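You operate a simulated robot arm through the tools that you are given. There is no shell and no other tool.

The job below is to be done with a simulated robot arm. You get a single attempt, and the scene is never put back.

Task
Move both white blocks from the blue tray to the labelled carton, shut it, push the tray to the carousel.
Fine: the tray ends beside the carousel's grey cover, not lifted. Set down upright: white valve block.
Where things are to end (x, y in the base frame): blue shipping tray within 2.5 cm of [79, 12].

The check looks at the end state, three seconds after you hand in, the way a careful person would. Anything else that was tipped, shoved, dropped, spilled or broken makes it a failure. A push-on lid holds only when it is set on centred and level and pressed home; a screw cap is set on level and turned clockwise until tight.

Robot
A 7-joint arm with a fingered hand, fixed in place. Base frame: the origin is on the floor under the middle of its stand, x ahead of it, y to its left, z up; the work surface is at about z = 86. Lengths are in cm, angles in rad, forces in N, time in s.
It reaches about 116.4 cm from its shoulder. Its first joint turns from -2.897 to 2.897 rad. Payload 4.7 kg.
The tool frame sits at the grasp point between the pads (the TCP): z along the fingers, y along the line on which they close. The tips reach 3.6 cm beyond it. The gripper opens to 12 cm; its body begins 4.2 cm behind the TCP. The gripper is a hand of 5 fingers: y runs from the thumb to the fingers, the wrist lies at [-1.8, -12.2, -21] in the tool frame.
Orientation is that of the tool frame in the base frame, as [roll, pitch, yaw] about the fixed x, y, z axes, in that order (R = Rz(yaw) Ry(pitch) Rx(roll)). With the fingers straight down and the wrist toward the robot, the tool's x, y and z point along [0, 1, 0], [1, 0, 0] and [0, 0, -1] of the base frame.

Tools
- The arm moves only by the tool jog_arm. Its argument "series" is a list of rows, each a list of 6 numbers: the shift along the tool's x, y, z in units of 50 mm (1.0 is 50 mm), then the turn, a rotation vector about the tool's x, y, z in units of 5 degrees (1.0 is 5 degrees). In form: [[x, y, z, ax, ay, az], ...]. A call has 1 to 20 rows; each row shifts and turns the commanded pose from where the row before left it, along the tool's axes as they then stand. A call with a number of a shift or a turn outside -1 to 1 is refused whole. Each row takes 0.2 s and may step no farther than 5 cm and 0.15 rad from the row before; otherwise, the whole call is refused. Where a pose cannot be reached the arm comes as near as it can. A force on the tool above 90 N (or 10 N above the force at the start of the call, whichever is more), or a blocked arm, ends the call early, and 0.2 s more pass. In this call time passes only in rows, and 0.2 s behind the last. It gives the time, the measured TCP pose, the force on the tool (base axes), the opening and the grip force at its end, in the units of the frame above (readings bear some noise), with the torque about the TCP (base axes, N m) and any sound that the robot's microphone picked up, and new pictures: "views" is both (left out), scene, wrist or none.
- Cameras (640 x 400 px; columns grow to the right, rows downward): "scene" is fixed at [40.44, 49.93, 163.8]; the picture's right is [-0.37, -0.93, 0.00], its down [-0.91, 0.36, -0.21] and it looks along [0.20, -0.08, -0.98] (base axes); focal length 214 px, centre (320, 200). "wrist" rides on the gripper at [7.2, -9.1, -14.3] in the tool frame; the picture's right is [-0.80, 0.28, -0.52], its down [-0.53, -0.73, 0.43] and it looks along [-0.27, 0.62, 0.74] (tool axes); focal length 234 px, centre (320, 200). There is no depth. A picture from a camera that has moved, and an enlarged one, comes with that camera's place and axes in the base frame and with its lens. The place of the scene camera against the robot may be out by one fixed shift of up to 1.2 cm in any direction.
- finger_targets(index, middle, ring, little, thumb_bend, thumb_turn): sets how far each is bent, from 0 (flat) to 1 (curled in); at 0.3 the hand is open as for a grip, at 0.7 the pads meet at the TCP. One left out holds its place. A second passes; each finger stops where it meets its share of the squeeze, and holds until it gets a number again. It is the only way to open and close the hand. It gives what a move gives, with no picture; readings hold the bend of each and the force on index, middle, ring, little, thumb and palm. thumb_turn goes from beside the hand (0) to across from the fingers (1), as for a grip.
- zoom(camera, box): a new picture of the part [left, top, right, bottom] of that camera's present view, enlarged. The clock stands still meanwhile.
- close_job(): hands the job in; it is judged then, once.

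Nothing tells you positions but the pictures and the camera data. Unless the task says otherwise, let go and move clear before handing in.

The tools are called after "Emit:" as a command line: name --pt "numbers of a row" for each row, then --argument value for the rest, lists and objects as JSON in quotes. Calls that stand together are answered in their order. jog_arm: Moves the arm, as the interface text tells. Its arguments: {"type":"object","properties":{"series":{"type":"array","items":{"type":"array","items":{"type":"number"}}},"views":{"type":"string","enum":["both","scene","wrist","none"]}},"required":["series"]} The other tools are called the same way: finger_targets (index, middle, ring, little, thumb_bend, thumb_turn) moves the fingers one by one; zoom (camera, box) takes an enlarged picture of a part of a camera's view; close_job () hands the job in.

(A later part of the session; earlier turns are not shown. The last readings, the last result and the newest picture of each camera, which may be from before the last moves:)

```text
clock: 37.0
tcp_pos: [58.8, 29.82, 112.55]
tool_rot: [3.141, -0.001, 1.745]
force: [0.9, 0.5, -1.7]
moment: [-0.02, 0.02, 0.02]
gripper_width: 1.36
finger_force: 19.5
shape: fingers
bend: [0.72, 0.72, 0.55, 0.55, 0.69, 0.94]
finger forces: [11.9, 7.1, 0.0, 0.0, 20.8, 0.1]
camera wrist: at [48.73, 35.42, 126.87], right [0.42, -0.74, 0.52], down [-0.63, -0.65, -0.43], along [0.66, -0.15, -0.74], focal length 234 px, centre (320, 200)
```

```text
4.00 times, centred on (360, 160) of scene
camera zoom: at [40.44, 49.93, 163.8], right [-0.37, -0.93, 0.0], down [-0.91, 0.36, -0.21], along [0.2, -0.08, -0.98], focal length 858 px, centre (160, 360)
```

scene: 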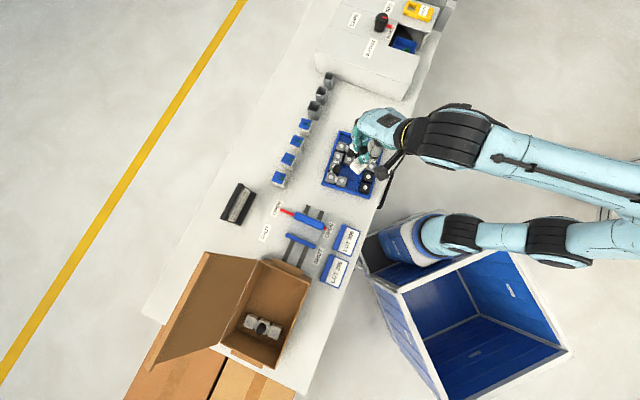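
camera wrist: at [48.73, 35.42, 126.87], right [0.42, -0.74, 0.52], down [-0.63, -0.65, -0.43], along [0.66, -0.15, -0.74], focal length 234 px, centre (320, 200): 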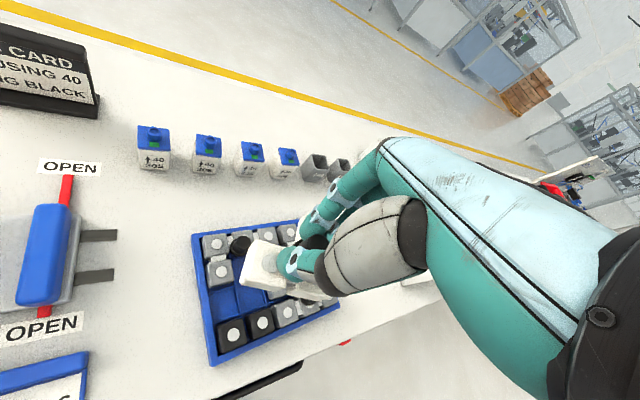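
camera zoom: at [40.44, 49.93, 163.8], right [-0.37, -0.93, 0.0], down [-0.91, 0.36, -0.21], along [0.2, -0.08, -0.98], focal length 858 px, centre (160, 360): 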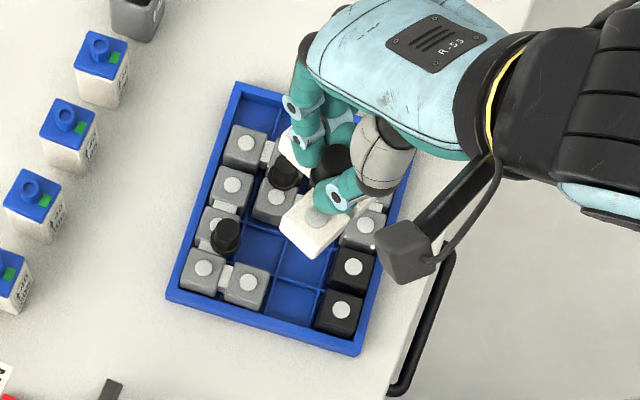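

The L block is aloft with its knob up, swivelled about 25–30 deg in the grip. I'll rotate the hand so its edges line up with the carton (about 45 deg) and carry it most of the way, then check.

Emit:
jog_arm --pt "0 0 0 0 0 -0.86" --pt "0 0 0 0 0 -0.86" --pt "0 0 0 0 0 -0.86" --pt "0 0 0 0 0 -0.86" --pt "0 0 0 0 0 -0.86" --pt "0.886 -0.068 0 0 0 0" --pt "0.886 -0.068 0 0 0 0" --pt "0.886 -0.068 0 0 0 0" --pt "0.886 -0.068 0 0 0 0" --pt "0.886 -0.068 0 0 0 0" --pt "0.886 -0.068 0 0 0 0" --pt "0.886 -0.068 0 0 0 0" --pt "0.886 -0.068 0 0 0 0" --views "both"

Emit:
zoom --camera "wrist" --box '[100, 170, 400, 390]'

Emit:
zoom --camera "wrist" --box '[220, 210, 360, 330]'

Emit:
zoom --camera "scene" --box '[310, 110, 410, 210]'

```text
clock: 39.8
tcp_pos: [38.32, 58.78, 112.63]
tool_rot: [3.141, -0.001, 2.119]
force: [-0.3, -1.3, -0.3]
moment: [0.04, 0.04, 0.01]
gripper_width: 1.28
finger_force: 19.6
shape: fingers
bend: [0.72, 0.72, 0.55, 0.55, 0.7, 0.94]
finger forces: [11.3, 7.4, 0.0, 0.0, 20.6, 0.0]
camera wrist: at [26.88, 60.12, 126.83], right [0.66, -0.54, 0.52], down [-0.35, -0.84, -0.43], along [0.67, 0.1, -0.74], focal length 234 px, centre (320, 200)
```

scene: 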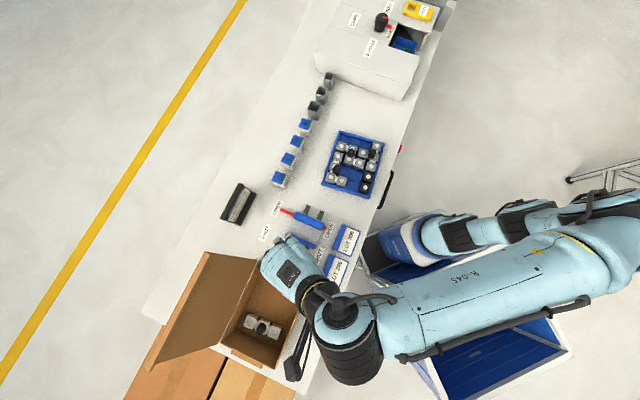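
wrist: 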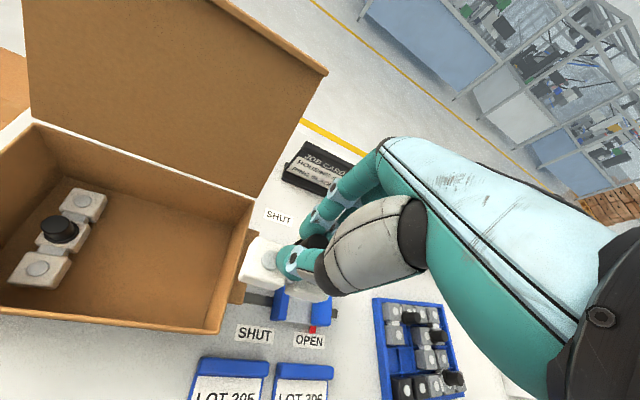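

```text
1.82 times, centred on (250, 280) of wrist
camera zoom: at [26.88, 60.12, 126.83], right [0.66, -0.54, 0.52], down [-0.35, -0.84, -0.43], along [0.67, 0.1, -0.74], focal length 426 px, centre (447, 54)
```

zoom: 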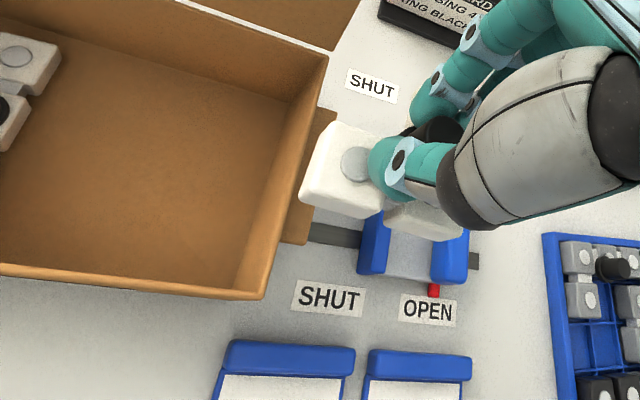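

```text
3.33 times, centred on (290, 270) of wrist
camera zoom: at [26.88, 60.12, 126.83], right [0.66, -0.54, 0.52], down [-0.35, -0.84, -0.43], along [0.67, 0.1, -0.74], focal length 781 px, centre (420, -33)
```

zoom: 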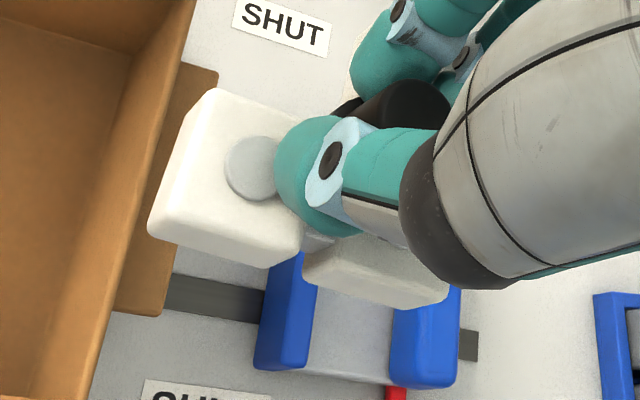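

```text
4.00 times, centred on (360, 160) of scene
camera zoom: at [40.44, 49.93, 163.8], right [-0.37, -0.93, 0.0], down [-0.91, 0.36, -0.21], along [0.2, -0.08, -0.98], focal length 858 px, centre (160, 360)
```

zoom: 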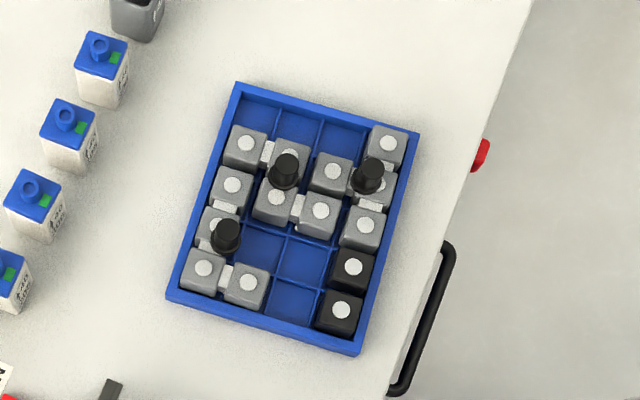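

The tray sits undisturbed with its grey and black pieces seated, and the L block is nearly parallel to the carton walls. Moving on over the free part of the carton.

Emit:
jog_arm --pt "0.88 -0.102 0 0 0 0" --pt "0.88 -0.102 0 0 0 0" --pt "0.88 -0.102 0 0 0 0" --views "both"

Emit:
zoom --camera "wrist" --box '[80, 120, 400, 400]'

Emit:
zoom --camera "scene" --box '[180, 240, 330, 380]'

```text
clock: 40.6
tcp_pos: [30.32, 69.32, 112.63]
tool_rot: [3.14, -0.002, 2.121]
force: [0.8, -0.6, 1.0]
moment: [0.03, 0.02, 0.02]
gripper_width: 1.27
finger_force: 19.6
shape: fingers
bend: [0.72, 0.72, 0.55, 0.55, 0.7, 0.94]
finger forces: [11.2, 7.5, 0.1, 0.0, 20.5, 0.0]
camera wrist: at [18.73, 70.71, 126.83], right [0.66, -0.54, 0.52], down [-0.35, -0.83, -0.43], along [0.67, 0.1, -0.74], focal length 234 px, centre (320, 200)
```

scene: 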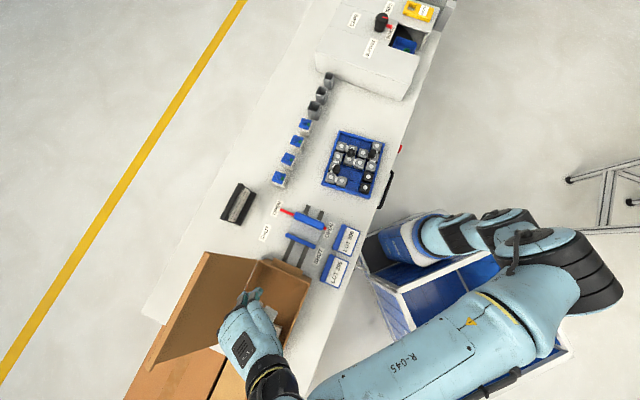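
wrist: 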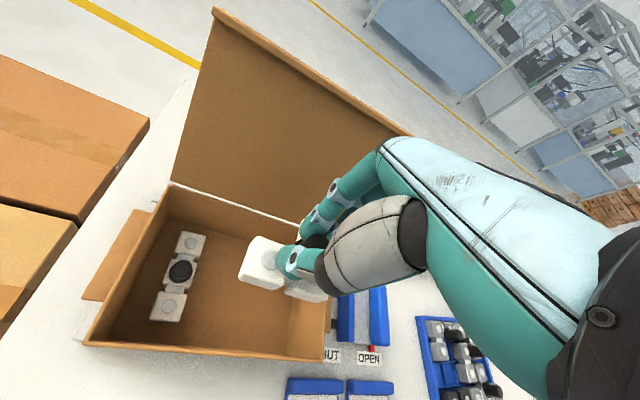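

```text
1.43 times, centred on (240, 260) of wrist
camera zoom: at [18.73, 70.71, 126.83], right [0.66, -0.54, 0.52], down [-0.35, -0.83, -0.43], along [0.67, 0.1, -0.74], focal length 334 px, centre (434, 114)
```

zoom: 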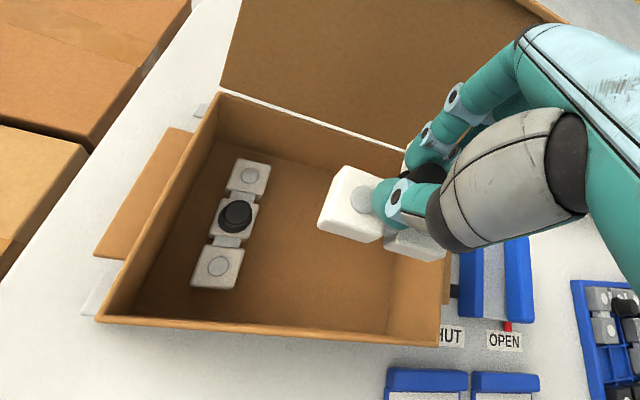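

```text
2.86 times, centred on (255, 310) of scene
camera zoom: at [40.44, 49.93, 163.8], right [-0.37, -0.93, 0.0], down [-0.91, 0.36, -0.21], along [0.2, -0.08, -0.98], focal length 613 px, centre (506, -114)
```

zoom: 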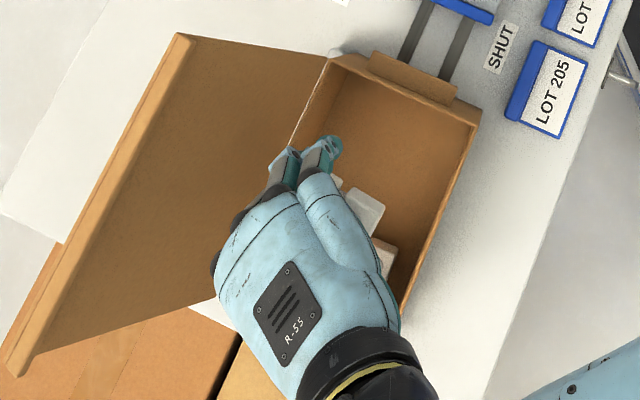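

The L block sits over the free area, about 2 cm clear of the first block and well inside the walls. Lowering it in stages.

Emit:
jog_arm --pt "0 0 0.75 0 0 0" --pt "0 0 0.75 0 0 0" --pt "0 0 0.75 0 0 0" --pt "0 0 0.6 0 0 0" --views "both"

Emit:
zoom --camera "wrist" --box '[80, 120, 400, 400]'

Emit:
zoom --camera "scene" --box '[180, 240, 330, 380]'

```text
clock: 41.6
tcp_pos: [30.27, 69.26, 97.96]
tool_rot: [3.14, -0.001, 2.121]
force: [0.5, 0.2, -0.4]
moment: [0.01, -0.02, -0.01]
gripper_width: 1.29
finger_force: 19.8
shape: fingers
bend: [0.72, 0.72, 0.55, 0.55, 0.7, 0.93]
finger forces: [11.2, 7.5, 0.0, 0.0, 20.7, 0.0]
camera wrist: at [18.73, 70.55, 112.21], right [0.66, -0.54, 0.52], down [-0.35, -0.84, -0.43], along [0.67, 0.1, -0.74], focal length 234 px, centre (320, 200)
```

scene: 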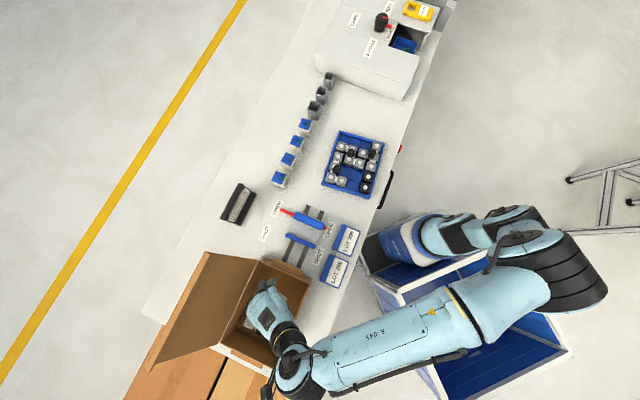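
wrist: 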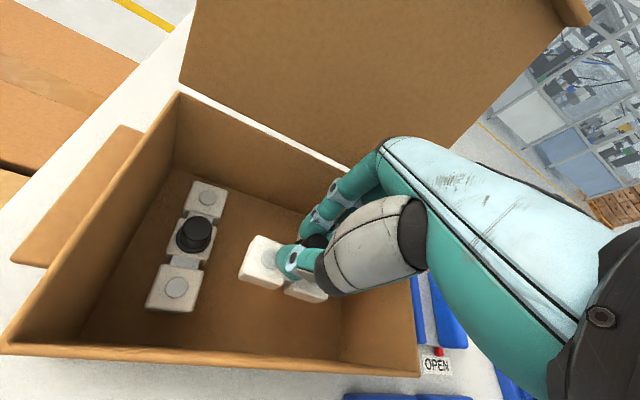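

```text
1.43 times, centred on (240, 260) of wrist
camera zoom: at [18.73, 70.55, 112.21], right [0.66, -0.54, 0.52], down [-0.35, -0.84, -0.43], along [0.67, 0.1, -0.74], focal length 334 px, centre (434, 114)
```

zoom: 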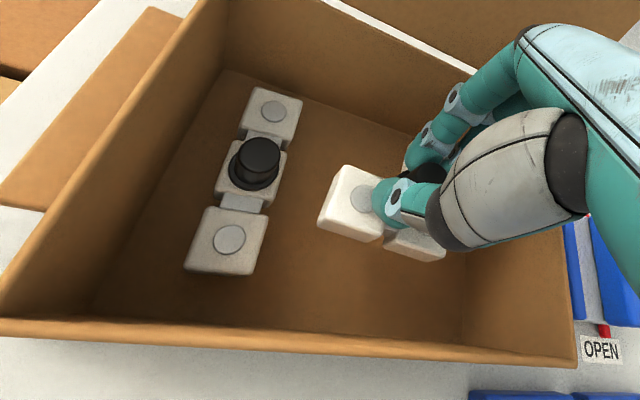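

```text
2.86 times, centred on (255, 310) of scene
camera zoom: at [40.44, 49.93, 163.8], right [-0.37, -0.93, 0.0], down [-0.91, 0.36, -0.21], along [0.2, -0.08, -0.98], focal length 613 px, centre (506, -114)
```

zoom: 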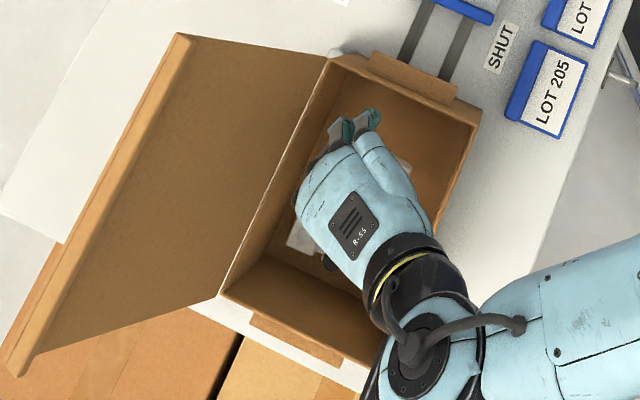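

Emit:
jog_arm --pt "0 0 0.35 0 0 0" --pt "0 0 0.3 0 0 0" --views "none"

Emit:
jog_arm --pt "0 0 0.08 0 0 0" --views "none"

Emit:
jog_arm --pt "0 0 0.06 0 0 0" --views "wrist"

```text
clock: 42.2
tcp_pos: [30.05, 69.01, 94.88]
tool_rot: [3.14, 0.0, 2.12]
force: [-0.3, -0.2, -0.7]
moment: [0.01, -0.05, -0.01]
gripper_width: 1.27
finger_force: 20.0
shape: fingers
bend: [0.72, 0.72, 0.55, 0.55, 0.7, 0.93]
finger forces: [11.2, 7.6, 0.1, 0.0, 20.7, 0.1]
```

```text
clock: 42.6
tcp_pos: [30.16, 68.99, 94.47]
tool_rot: [3.141, 0.0, 2.121]
force: [-0.5, -0.7, -0.5]
moment: [0.0, 0.0, 0.0]
gripper_width: 1.3
finger_force: 20.0
shape: fingers
bend: [0.72, 0.72, 0.55, 0.55, 0.7, 0.93]
finger forces: [11.1, 7.8, 0.1, 0.1, 20.7, 0.1]
```

```text
clock: 43.0
tcp_pos: [30.18, 69.06, 94.27]
tool_rot: [-3.141, 0.0, 2.121]
force: [1.1, -0.1, -1.0]
moment: [0.03, -0.01, 0.04]
gripper_width: 1.26
finger_force: 19.6
shape: fingers
bend: [0.72, 0.72, 0.55, 0.55, 0.7, 0.93]
finger forces: [11.1, 7.7, 0.0, 0.0, 20.7, 0.0]
camera wrist: at [18.64, 70.46, 108.59], right [0.66, -0.54, 0.53], down [-0.35, -0.84, -0.43], along [0.67, 0.1, -0.74], focal length 234 px, centre (320, 200)
```

wrist: 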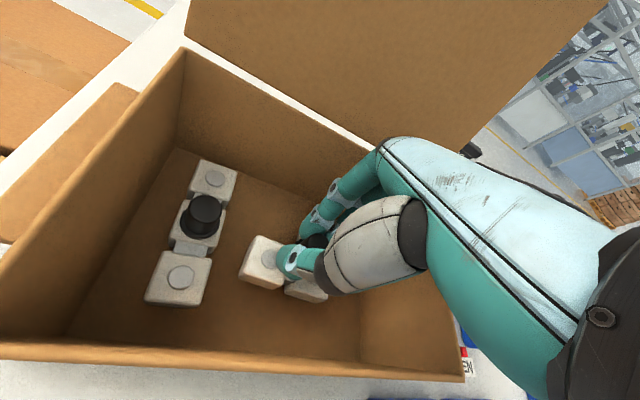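

Emit:
jog_arm --pt "0 0 0.08 0 0 0" --views "none"

Emit:
jog_arm --pt "0 0 0.06 0 0 0" --views "none"

Emit:
jog_arm --pt "0 0 0.05 0 0 0" --views "none"

```text
clock: 43.4
tcp_pos: [30.02, 69.01, 93.82]
tool_rot: [3.141, 0.0, 2.12]
force: [-0.1, 0.4, -1.3]
moment: [0.0, -0.03, 0.01]
gripper_width: 1.28
finger_force: 19.6
shape: fingers
bend: [0.72, 0.72, 0.55, 0.55, 0.7, 0.93]
finger forces: [11.1, 7.7, 0.1, 0.0, 20.7, 0.0]
```

```text
clock: 43.8
tcp_pos: [30.07, 69.08, 93.59]
tool_rot: [3.141, 0.001, 2.118]
force: [-0.8, 0.3, -1.0]
moment: [-0.05, 0.01, 0.01]
gripper_width: 1.27
finger_force: 19.7
shape: fingers
bend: [0.72, 0.72, 0.55, 0.55, 0.7, 0.93]
finger forces: [11.2, 7.6, 0.0, 0.0, 20.7, 0.1]
```

```text
clock: 44.2
tcp_pos: [30.01, 69.16, 93.3]
tool_rot: [3.142, 0.0, 2.119]
force: [0.4, 0.0, -0.9]
moment: [0.04, 0.02, 0.01]
gripper_width: 1.28
finger_force: 20.1
shape: fingers
bend: [0.72, 0.72, 0.55, 0.55, 0.7, 0.93]
finger forces: [11.4, 7.9, 0.1, 0.1, 20.9, 0.0]
```

Emit:
jog_arm --pt "0 0 0.05 0 0 0" --views "none"

Emit:
jog_arm --pt "0 0 0.04 0 0 0" --views "wrist"

Emit:
zoom --camera "wrist" --box '[200, 200, 360, 330]'

```text
clock: 44.6
tcp_pos: [30.02, 69.18, 93.23]
tool_rot: [3.14, -0.002, 2.121]
force: [0.1, -0.8, 6.4]
moment: [0.08, 0.11, 0.05]
gripper_width: 1.27
finger_force: 23.6
shape: fingers
bend: [0.72, 0.72, 0.55, 0.55, 0.71, 0.93]
finger forces: [13.8, 9.0, 0.0, 0.0, 23.8, 0.0]
```

```text
clock: 45.0
tcp_pos: [30.04, 69.21, 93.17]
tool_rot: [3.138, -0.007, 2.12]
force: [0.0, -4.4, 21.3]
moment: [-0.04, 0.35, 0.08]
gripper_width: 1.26
finger_force: 31.2
shape: fingers
bend: [0.72, 0.72, 0.55, 0.55, 0.71, 0.93]
finger forces: [16.1, 11.0, 0.1, 0.0, 35.3, 0.1]
camera wrist: at [18.54, 70.49, 107.49], right [0.66, -0.54, 0.52], down [-0.35, -0.83, -0.43], along [0.67, 0.1, -0.74], focal length 234 px, centre (320, 200)
```

wrist: 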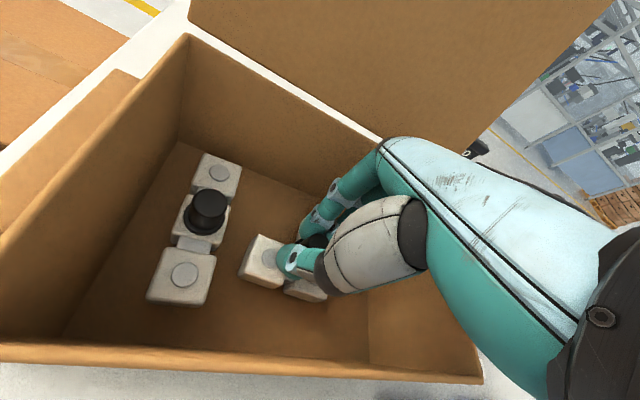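

```text
3.08 times, centred on (280, 265) of wrist
camera zoom: at [18.54, 70.49, 107.49], right [0.66, -0.54, 0.52], down [-0.35, -0.83, -0.43], along [0.67, 0.1, -0.74], focal length 720 px, centre (443, 0)
```

zoom: 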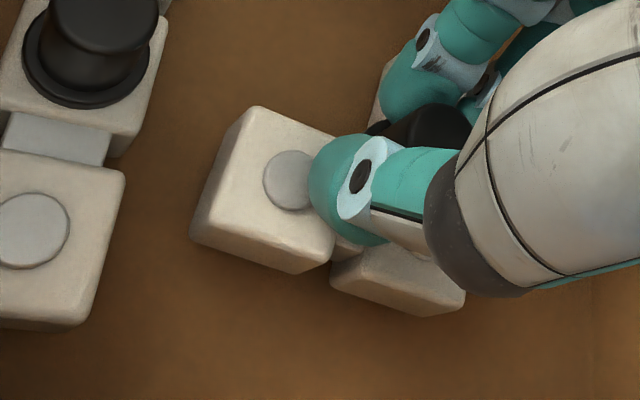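

The L block rests on the carton floor (about 20 N). Releasing in two steps as before, then lifting off.

Emit:
finger_targets --index 0.64 --middle 0.64 --thumb_bend 0.61

Emit:
finger_targets --index 0.56 --middle 0.56 --thumb_bend 0.54

Emit:
zoom --camera "wrist" --box '[200, 200, 360, 330]'

Emit:
jog_arm --pt "0 0 -0.12 0 0 0" --pt "0 0 -0.1 0 0 0" --views "wrist"

Emit:
zoom --camera "wrist" --box '[200, 200, 360, 330]'

```text
clock: 46.0
tcp_pos: [30.03, 69.24, 93.32]
tool_rot: [3.135, -0.006, 2.121]
force: [-3.0, 10.3, 44.8]
moment: [0.64, 0.26, -0.11]
gripper_width: 1.56
finger_force: 24.7
shape: fingers
bend: [0.66, 0.65, 0.55, 0.55, 0.67, 0.94]
finger forces: [21.4, 2.7, 0.1, 0.0, 25.2, 0.0]
```

```text
clock: 47.0
tcp_pos: [29.9, 69.19, 93.31]
tool_rot: [3.137, -0.008, 2.12]
force: [-4.2, 4.8, 49.0]
moment: [0.36, 0.51, -0.12]
gripper_width: 2.01
finger_force: 25.3
shape: fingers
bend: [0.63, 0.59, 0.55, 0.55, 0.64, 0.95]
finger forces: [13.7, 6.5, 0.1, 0.0, 29.8, 0.0]
```

```text
3.08 times, centred on (280, 265) of wrist
camera zoom: at [18.48, 70.5, 107.65], right [0.66, -0.54, 0.52], down [-0.35, -0.83, -0.43], along [0.67, 0.1, -0.74], focal length 720 px, centre (443, 0)
```

zoom: 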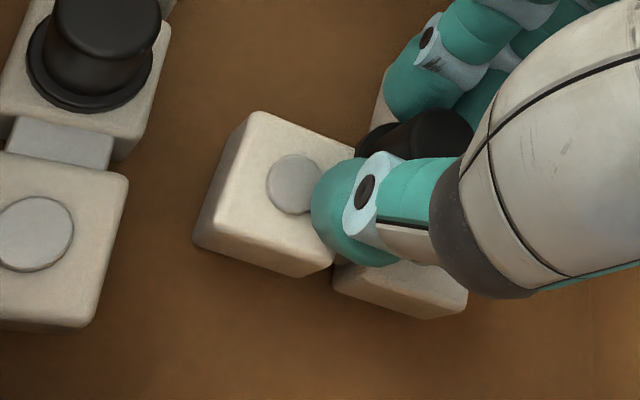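

```text
clock: 47.6
tcp_pos: [30.11, 69.08, 93.5]
tool_rot: [-3.137, 0.007, 2.12]
force: [-1.1, -0.5, 7.1]
moment: [0.06, -0.04, 0.02]
gripper_width: 4.42
finger_force: 2.7
shape: fingers
bend: [0.58, 0.57, 0.55, 0.55, 0.54, 0.97]
finger forces: [3.7, 2.3, 0.0, 0.1, 0.0, 0.0]
camera wrist: at [18.56, 70.6, 107.81], right [0.66, -0.54, 0.53], down [-0.35, -0.84, -0.42], along [0.67, 0.09, -0.74], focal length 234 px, centre (320, 200)
```

wrist: 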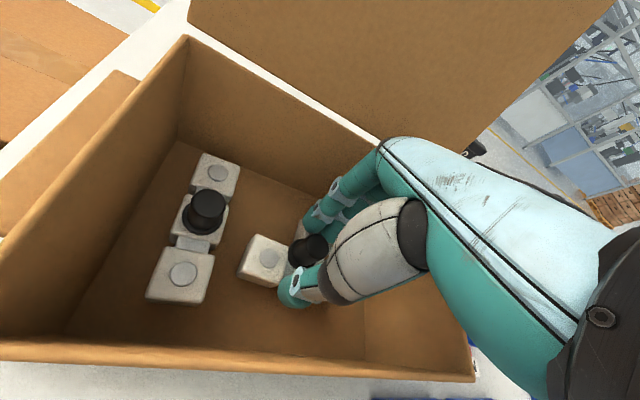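

```text
3.08 times, centred on (280, 265) of wrist
camera zoom: at [18.56, 70.6, 107.81], right [0.66, -0.54, 0.53], down [-0.35, -0.84, -0.42], along [0.67, 0.09, -0.74], focal length 720 px, centre (443, 0)
```

zoom: 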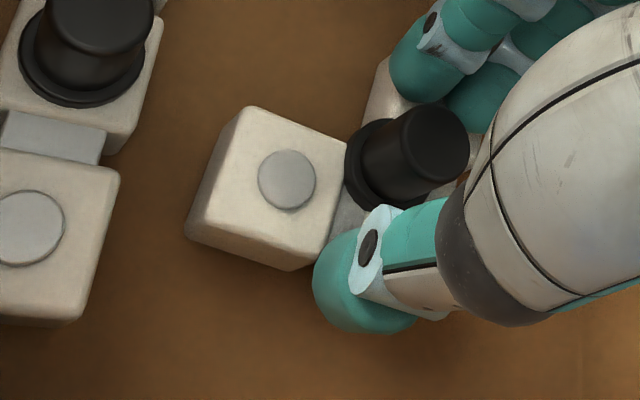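

The knob is free and the block stands flat. Raising the hand straight out.

Emit:
jog_arm --pt "0 0 -0.2 0 0 0" --pt "0 0 -0.6 0 0 0" --pt "0 0 -0.8 0 0 0" --pt "0 0 -0.8 0 0 0" --pt "0 0 -0.8 0 0 0" --pt "0 0 -0.6 0 0 0" --views "both"

Emit:
zoom --camera "wrist" --box '[80, 120, 400, 400]'

Emit:
zoom --camera "scene" --box '[180, 240, 330, 380]'

```text
clock: 49.0
tcp_pos: [30.25, 69.33, 113.09]
tool_rot: [3.14, 0.0, 2.12]
force: [0.7, 0.3, 0.0]
moment: [-0.04, -0.02, 0.02]
gripper_width: 4.74
finger_force: 0.3
shape: fingers
bend: [0.56, 0.56, 0.55, 0.55, 0.54, 0.97]
finger forces: [0.0, 0.1, 0.1, 0.1, 0.0, 0.0]
camera wrist: at [18.73, 70.66, 127.45], right [0.66, -0.54, 0.53], down [-0.35, -0.84, -0.42], along [0.67, 0.1, -0.74], focal length 234 px, centre (320, 200)
```

scene: 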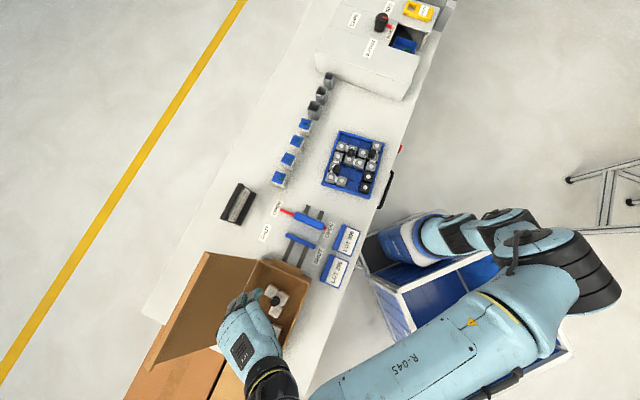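
wrist: 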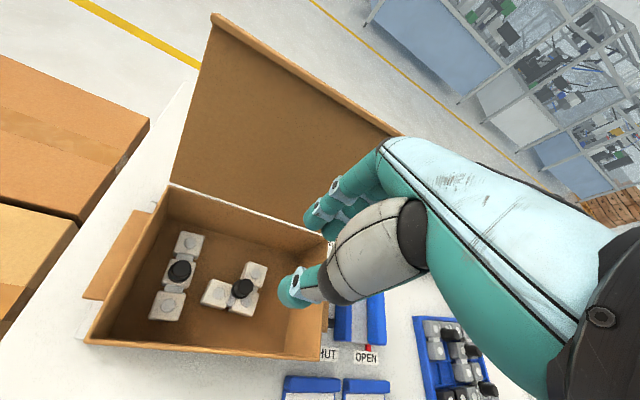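

```text
1.43 times, centred on (240, 260) of wrist
camera zoom: at [18.73, 70.66, 127.45], right [0.66, -0.54, 0.53], down [-0.35, -0.84, -0.42], along [0.67, 0.1, -0.74], focal length 334 px, centre (434, 114)
```

zoom: 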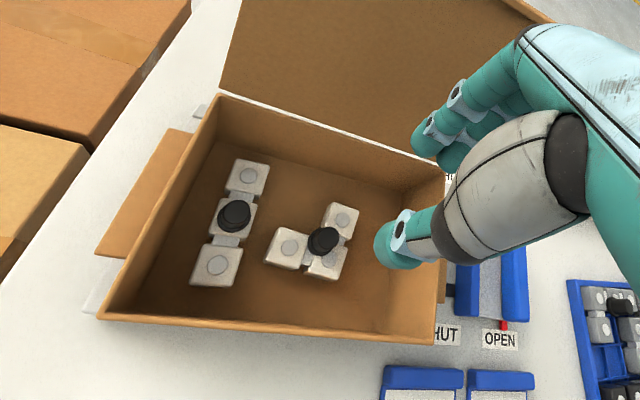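

```text
2.86 times, centred on (255, 310) of scene
camera zoom: at [40.44, 49.93, 163.8], right [-0.37, -0.93, 0.0], down [-0.91, 0.36, -0.21], along [0.2, -0.08, -0.98], focal length 613 px, centre (506, -114)
```

zoom: 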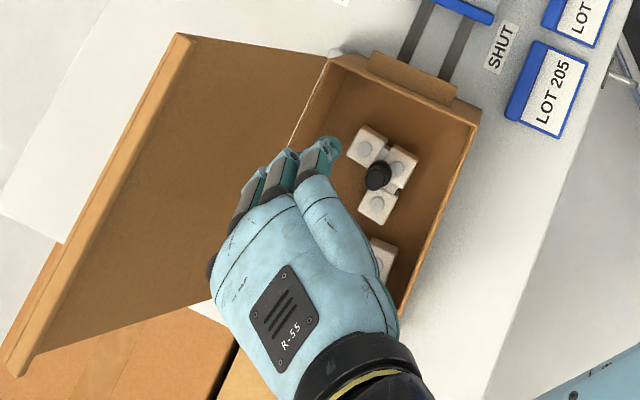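

Both white blocks stand upright in the carton. Next is shutting it: I raise the hand well above the lid's top edge, square up with the carton, and look at the lid from above.

Emit:
jog_arm --pt "0 0 -0.9 0 0 0" --pt "0 0 -0.9 0 0 0" --pt "0 0 -0.9 0 0 0" --pt "0 0 -0.9 0 0 0" --pt "0 0 -0.8 0 0 0" --pt "0 0 0 0 0 -0.9" --pt "0 0 0 0 0 -0.9" --pt "0 0 0 0 0 -0.9" --views "both"

Emit:
finger_targets --index 0.65 --middle 0.65 --ring 0.65 --little 0.65 --thumb_bend 0.62

```text
clock: 50.8
tcp_pos: [29.8, 68.81, 132.49]
tool_rot: [3.14, 0.0, 2.358]
force: [0.2, 0.1, -0.1]
moment: [-0.04, -0.02, -0.01]
gripper_width: 4.81
finger_force: 0.1
shape: fingers
bend: [0.56, 0.56, 0.55, 0.55, 0.54, 0.98]
finger forces: [0.0, 0.1, 0.0, 0.1, 0.1, 0.0]
out of reach, approached as far as the arm can: row 5
camera wrist: at [18.39, 67.37, 146.78], right [0.77, -0.37, 0.53], down [-0.14, -0.89, -0.42], along [0.63, 0.25, -0.74], focal length 234 px, centre (320, 200)
```

scene: 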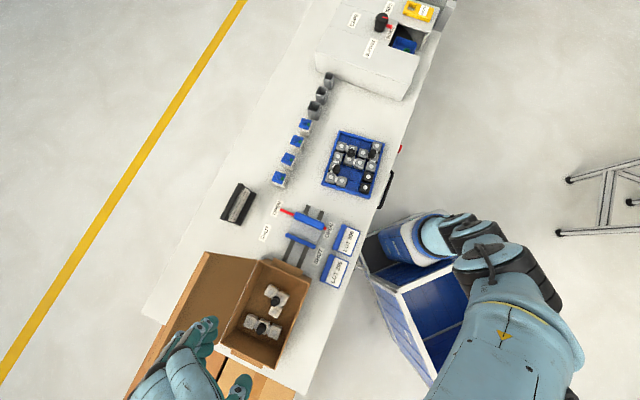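
wrist: 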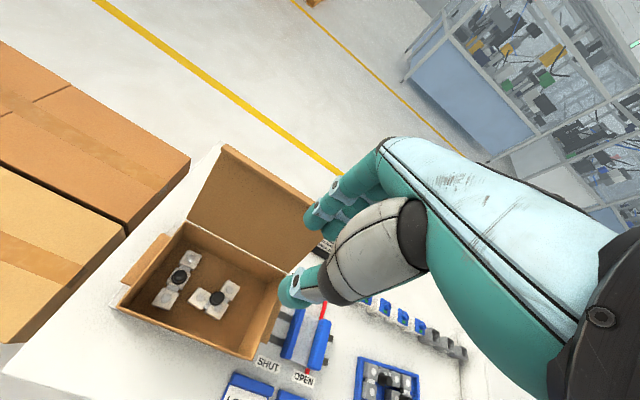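

```text
clock: 51.8
tcp_pos: [30.01, 68.61, 132.54]
tool_rot: [3.141, -0.001, 2.355]
force: [-0.3, 0.6, 0.3]
moment: [0.01, -0.01, 0.04]
gripper_width: 2.33
finger_force: 0.0
shape: fingers
bend: [0.65, 0.65, 0.65, 0.65, 0.62, 0.98]
finger forces: [0.0, 0.1, 0.0, 0.1, 0.0, 0.1]
```

Emit:
zoom --camera "wrist" --box '[100, 120, 340, 370]'

Emit:
zoom --camera "scene" --box '[130, 240, 320, 390]'

Emit:
zoom --camera "scene" --box '[180, 240, 260, 310]'

Emit:
zoom --camera "wrist" --box '[200, 140, 330, 260]'

```text
1.60 times, centred on (220, 245) of wrist
camera zoom: at [18.42, 67.3, 146.86], right [0.77, -0.37, 0.53], down [-0.14, -0.89, -0.43], along [0.63, 0.25, -0.74], focal length 375 px, centre (480, 128)
```

zoom: 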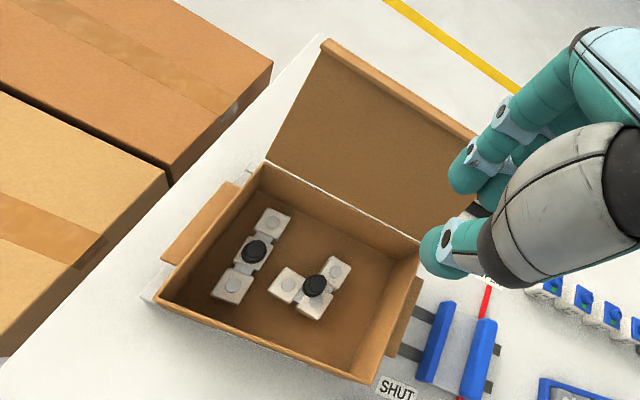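

```text
2.67 times, centred on (225, 315) of scene
camera zoom: at [40.44, 49.93, 163.8], right [-0.37, -0.93, 0.0], down [-0.91, 0.36, -0.21], along [0.2, -0.08, -0.98], focal length 572 px, centre (573, -107)
```

zoom: 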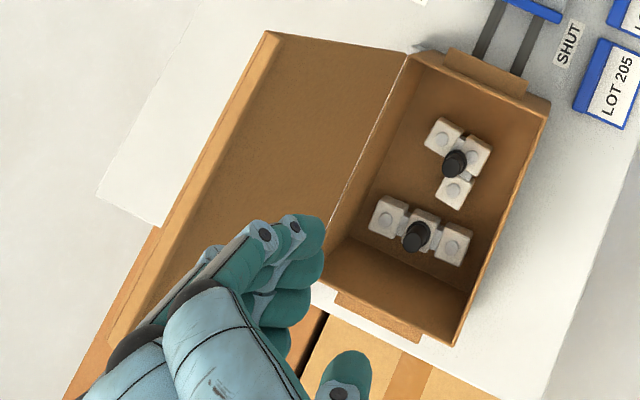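

```text
5.71 times, centred on (220, 275) of scene
camera zoom: at [40.44, 49.93, 163.8], right [-0.37, -0.93, 0.0], down [-0.91, 0.36, -0.21], along [0.2, -0.08, -0.98], focal length 1226 px, centre (891, -229)
```

zoom: 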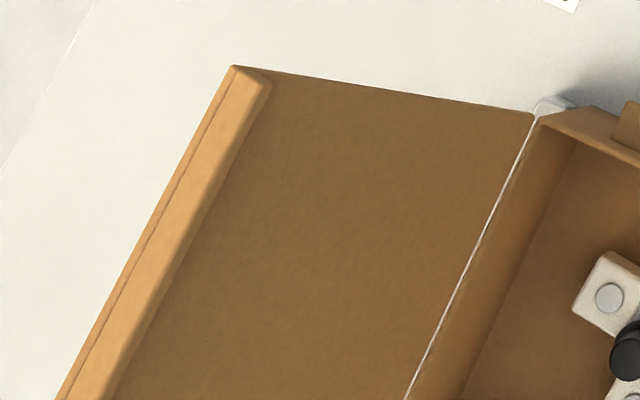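

```text
3.33 times, centred on (265, 200) of wrist
camera zoom: at [18.42, 67.3, 146.86], right [0.77, -0.37, 0.53], down [-0.14, -0.89, -0.43], along [0.63, 0.25, -0.74], focal length 781 px, centre (503, 200)
```

zoom: 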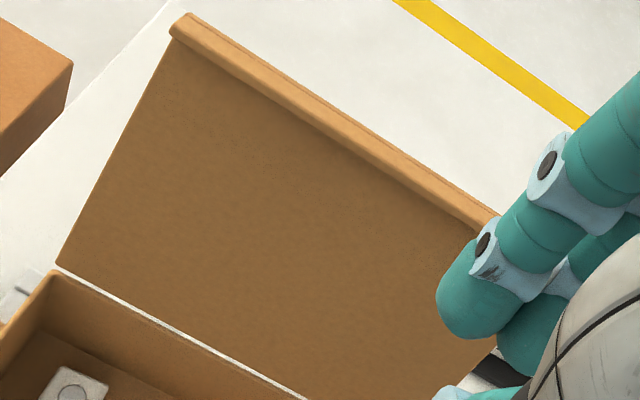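

The lid leans outward about 20–28 deg with its top edge at z ≈ 112–115 and a lip facing inward. I'll tilt the hand forward 20 deg for extra reach, straddle the lid's top edge (fingers outside, thumb inside), and draw it over toward the robot.

Emit:
finger_targets --index 0.5 --middle 0.5 --ring 0.5 --little 0.5 --thumb_bend 0.35

Emit:
jog_arm --pt "0 0 0 -1 0 0" --pt "0 0 0 -1 0 0" --pt "0 0 0 -1 0 0" --pt "0 0 0 -1 0 0" --pt "-0.12 0.504 0.63 0 0 0" --pt "-0.12 0.504 0.63 0 0 0" --pt "-0.12 0.504 0.63 0 0 0" --views "both"

Emit:
zoom --camera "wrist" --box '[100, 120, 420, 390]'

Emit:
zoom --camera "scene" --box '[130, 230, 320, 390]'

```text
clock: 52.8
tcp_pos: [29.98, 68.56, 132.62]
tool_rot: [3.141, 0.0, 2.357]
force: [0.3, 0.4, 0.9]
moment: [0.0, 0.01, -0.01]
gripper_width: 8.51
finger_force: 0.1
shape: fingers
bend: [0.5, 0.5, 0.5, 0.5, 0.35, 0.98]
finger forces: [0.1, 0.1, 0.0, 0.1, 0.1, 0.1]
```

```text
clock: 54.4
tcp_pos: [38.65, 74.8, 126.13]
tool_rot: [2.79, 0.001, 2.355]
force: [-0.1, -0.2, 0.5]
moment: [-0.01, -0.01, 0.01]
gripper_width: 8.53
finger_force: 0.0
shape: fingers
bend: [0.5, 0.5, 0.5, 0.5, 0.35, 0.98]
finger forces: [0.0, 0.1, 0.0, 0.0, 0.0, 0.0]
camera wrist: at [24.0, 70.32, 136.42], right [0.63, -0.51, 0.59], down [-0.01, -0.76, -0.65], along [0.78, 0.4, -0.48], focal length 234 px, centre (320, 200)
```

scene: 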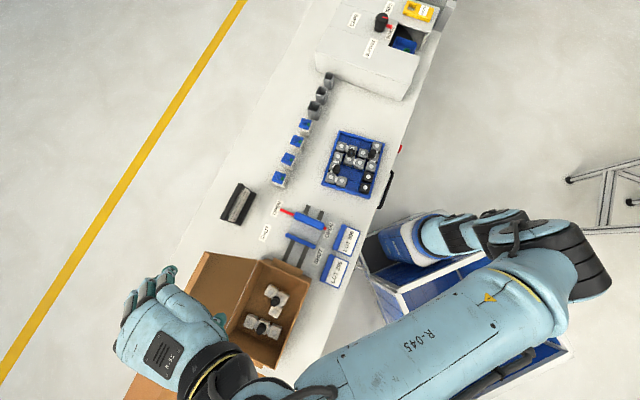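
wrist: 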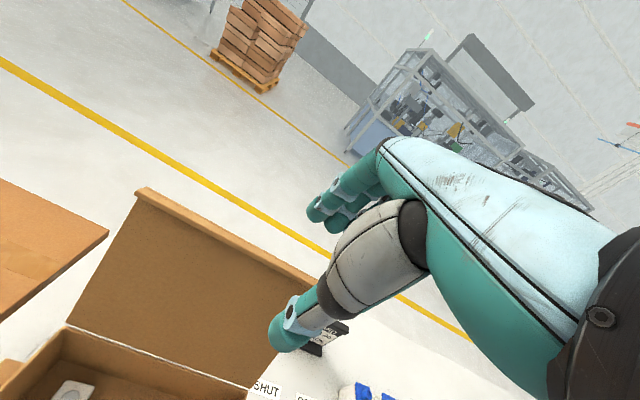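

```text
1.48 times, centred on (260, 255) of wrist
camera zoom: at [24.0, 70.32, 136.42], right [0.63, -0.51, 0.59], down [-0.01, -0.76, -0.65], along [0.78, 0.4, -0.48], focal length 347 px, centre (409, 118)
```

zoom: 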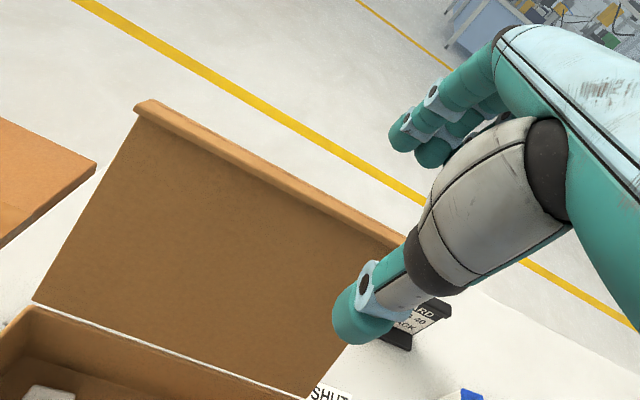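

```text
2.50 times, centred on (225, 310) of scene
camera zoom: at [40.44, 49.93, 163.8], right [-0.37, -0.93, 0.0], down [-0.91, 0.36, -0.21], along [0.2, -0.08, -0.98], focal length 536 px, centre (558, -75)
```

zoom: 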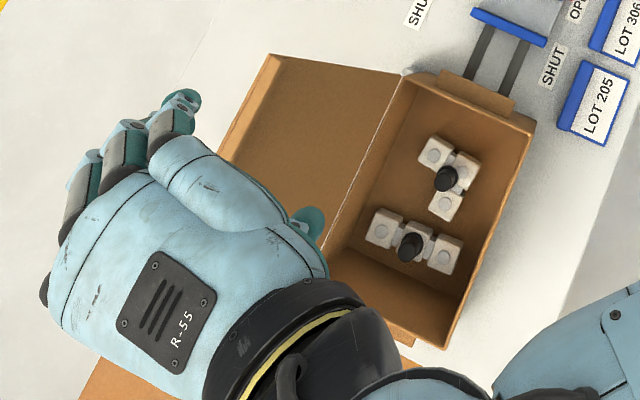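

The lid's top edge runs from about (31.6, 90) to (48, 74.7) at z ≈ 115.4. I move the hand over it near its right-hand third and pause just above for a check.

Emit:
jog_arm --pt "-0.12 0.406 0.638 0 0 0" --pt "-0.12 0.406 0.638 0 0 0" --views "both"

Emit:
zoom --camera "wrist" --box '[100, 120, 420, 390]'

Emit:
zoom --camera "scene" --box '[130, 230, 320, 390]'

```text
clock: 55.0
tcp_pos: [43.54, 78.17, 121.36]
tool_rot: [2.792, -0.001, 2.356]
force: [-1.9, -0.6, 0.8]
moment: [-0.01, -0.01, -0.02]
gripper_width: 8.51
finger_force: 0.0
shape: fingers
bend: [0.5, 0.5, 0.5, 0.5, 0.35, 0.98]
finger forces: [0.0, 0.0, 0.0, 0.0, 0.0, 0.1]
camera wrist: at [28.92, 73.77, 131.73], right [0.63, -0.51, 0.59], down [-0.01, -0.76, -0.65], along [0.78, 0.4, -0.48], focal length 234 px, centre (320, 200)
```

scene: 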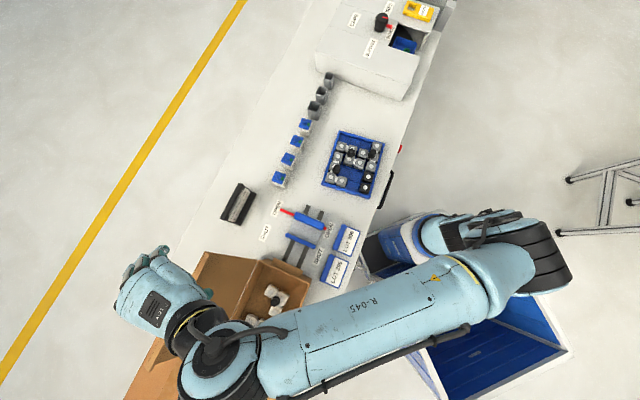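
wrist: 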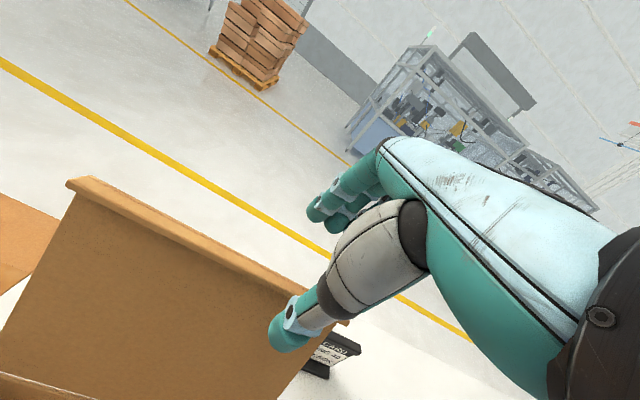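

```text
1.48 times, centred on (260, 255) of wrist
camera zoom: at [28.92, 73.77, 131.73], right [0.63, -0.51, 0.59], down [-0.01, -0.76, -0.65], along [0.78, 0.4, -0.48], focal length 347 px, centre (409, 118)
```

zoom: 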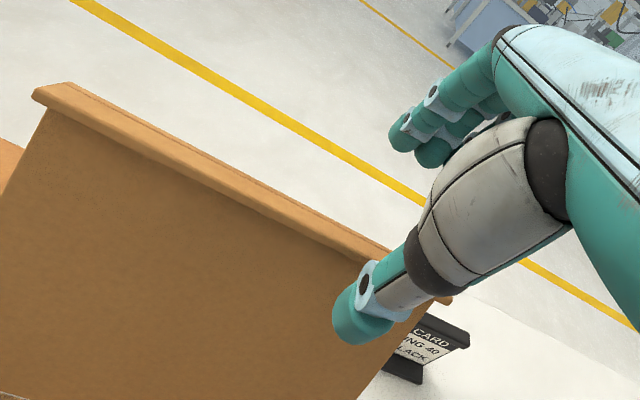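

```text
2.50 times, centred on (225, 310) of scene
camera zoom: at [40.44, 49.93, 163.8], right [-0.37, -0.93, 0.0], down [-0.91, 0.36, -0.21], along [0.2, -0.08, -0.98], focal length 536 px, centre (558, -75)
```

zoom: 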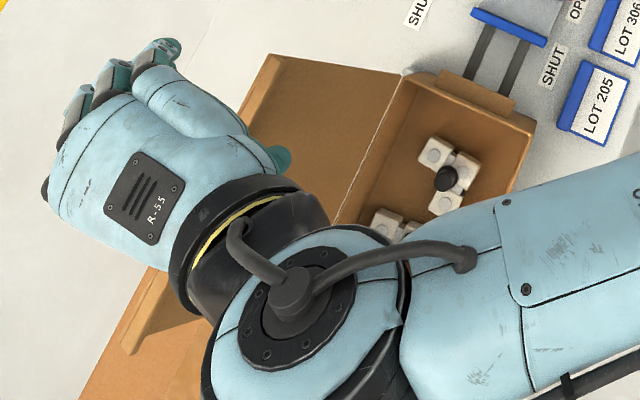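

Emit:
jog_arm --pt "0 -0.205 0.564 0 0 0" --pt "0 -0.205 0.564 0 0 0" --views "both"

Emit:
zoom --camera "wrist" --box '[100, 120, 420, 390]'

Emit:
zoom --camera "scene" --box '[130, 230, 320, 390]'

```text
clock: 55.6
tcp_pos: [43.33, 77.99, 115.3]
tool_rot: [2.79, -0.001, 2.357]
force: [-0.1, -0.7, -0.7]
moment: [0.02, 0.0, 0.01]
gripper_width: 8.48
finger_force: 0.1
shape: fingers
bend: [0.5, 0.5, 0.5, 0.5, 0.35, 0.98]
finger forces: [0.0, 0.1, 0.0, 0.1, 0.0, 0.0]
camera wrist: at [28.78, 73.67, 125.65], right [0.63, -0.51, 0.59], down [-0.01, -0.76, -0.65], along [0.78, 0.4, -0.48], focal length 234 px, centre (320, 200)
```

scene: 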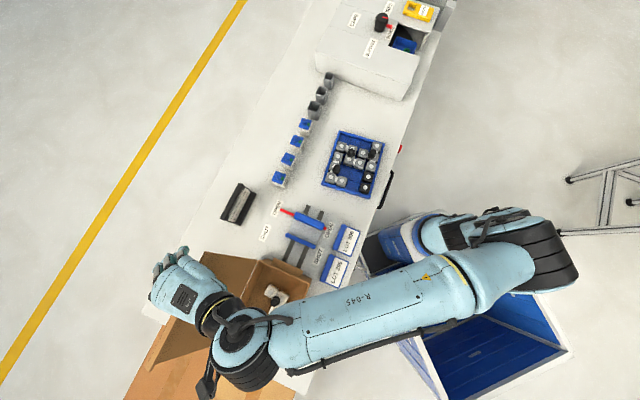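
wrist: 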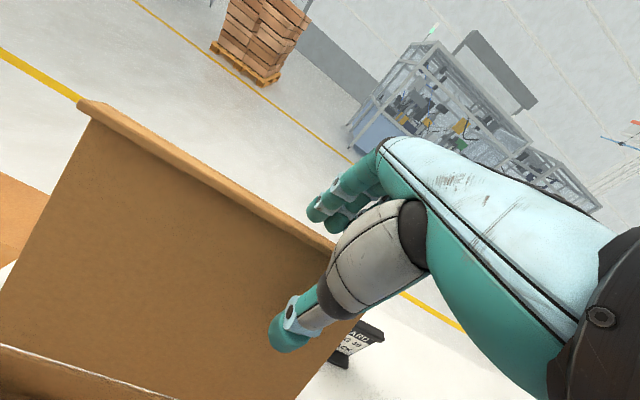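

```text
1.48 times, centred on (260, 255) of wrist
camera zoom: at [28.78, 73.67, 125.65], right [0.63, -0.51, 0.59], down [-0.01, -0.76, -0.65], along [0.78, 0.4, -0.48], focal length 347 px, centre (409, 118)
```

zoom: 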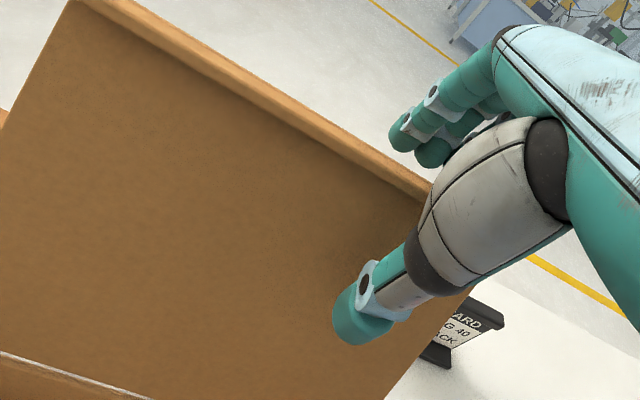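

```text
2.50 times, centred on (225, 310) of scene
camera zoom: at [40.44, 49.93, 163.8], right [-0.37, -0.93, 0.0], down [-0.91, 0.36, -0.21], along [0.2, -0.08, -0.98], focal length 536 px, centre (558, -75)
```

zoom: 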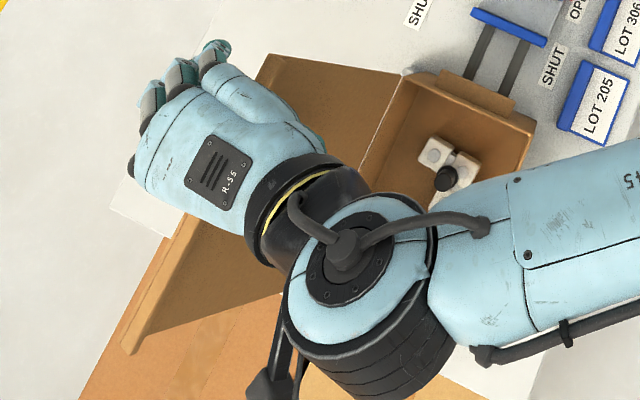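

Emit:
jog_arm --pt "0 -0.137 0.376 0 0 0" --views "both"

Emit:
zoom --camera "wrist" --box '[200, 120, 420, 320]'

```text
clock: 56.0
tcp_pos: [43.53, 78.06, 113.61]
tool_rot: [2.793, -0.002, 2.357]
force: [0.1, 0.3, 0.0]
moment: [-0.01, -0.03, 0.01]
gripper_width: 8.51
finger_force: 0.0
shape: fingers
bend: [0.5, 0.5, 0.5, 0.5, 0.35, 0.98]
finger forces: [0.0, 0.0, 0.0, 0.1, 0.0, 0.0]
camera wrist: at [28.96, 73.72, 123.84], right [0.63, -0.51, 0.59], down [-0.01, -0.76, -0.65], along [0.78, 0.4, -0.48], focal length 234 px, centre (320, 200)
```

scene: 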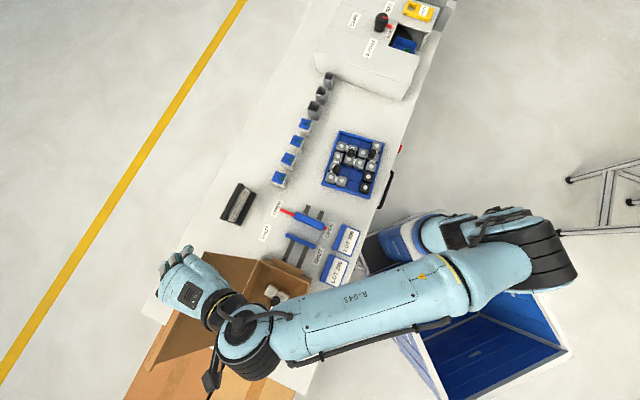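
wrist: 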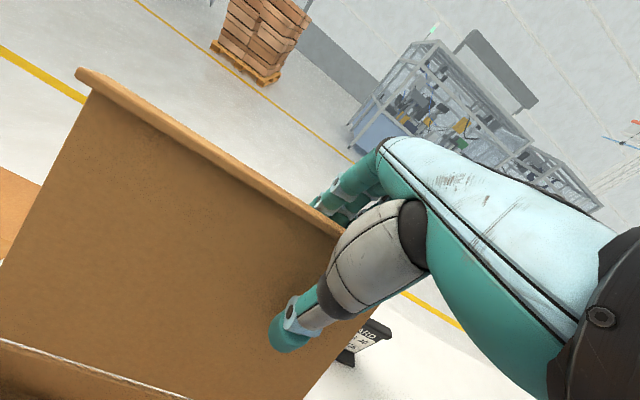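

```text
2.00 times, centred on (310, 220) of wrist
camera zoom: at [28.96, 73.72, 123.84], right [0.63, -0.51, 0.59], down [-0.01, -0.76, -0.65], along [0.78, 0.4, -0.48], focal length 468 px, centre (340, 160)
```

zoom: 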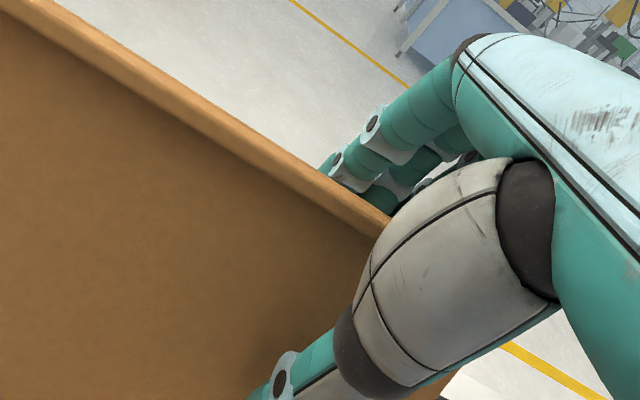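

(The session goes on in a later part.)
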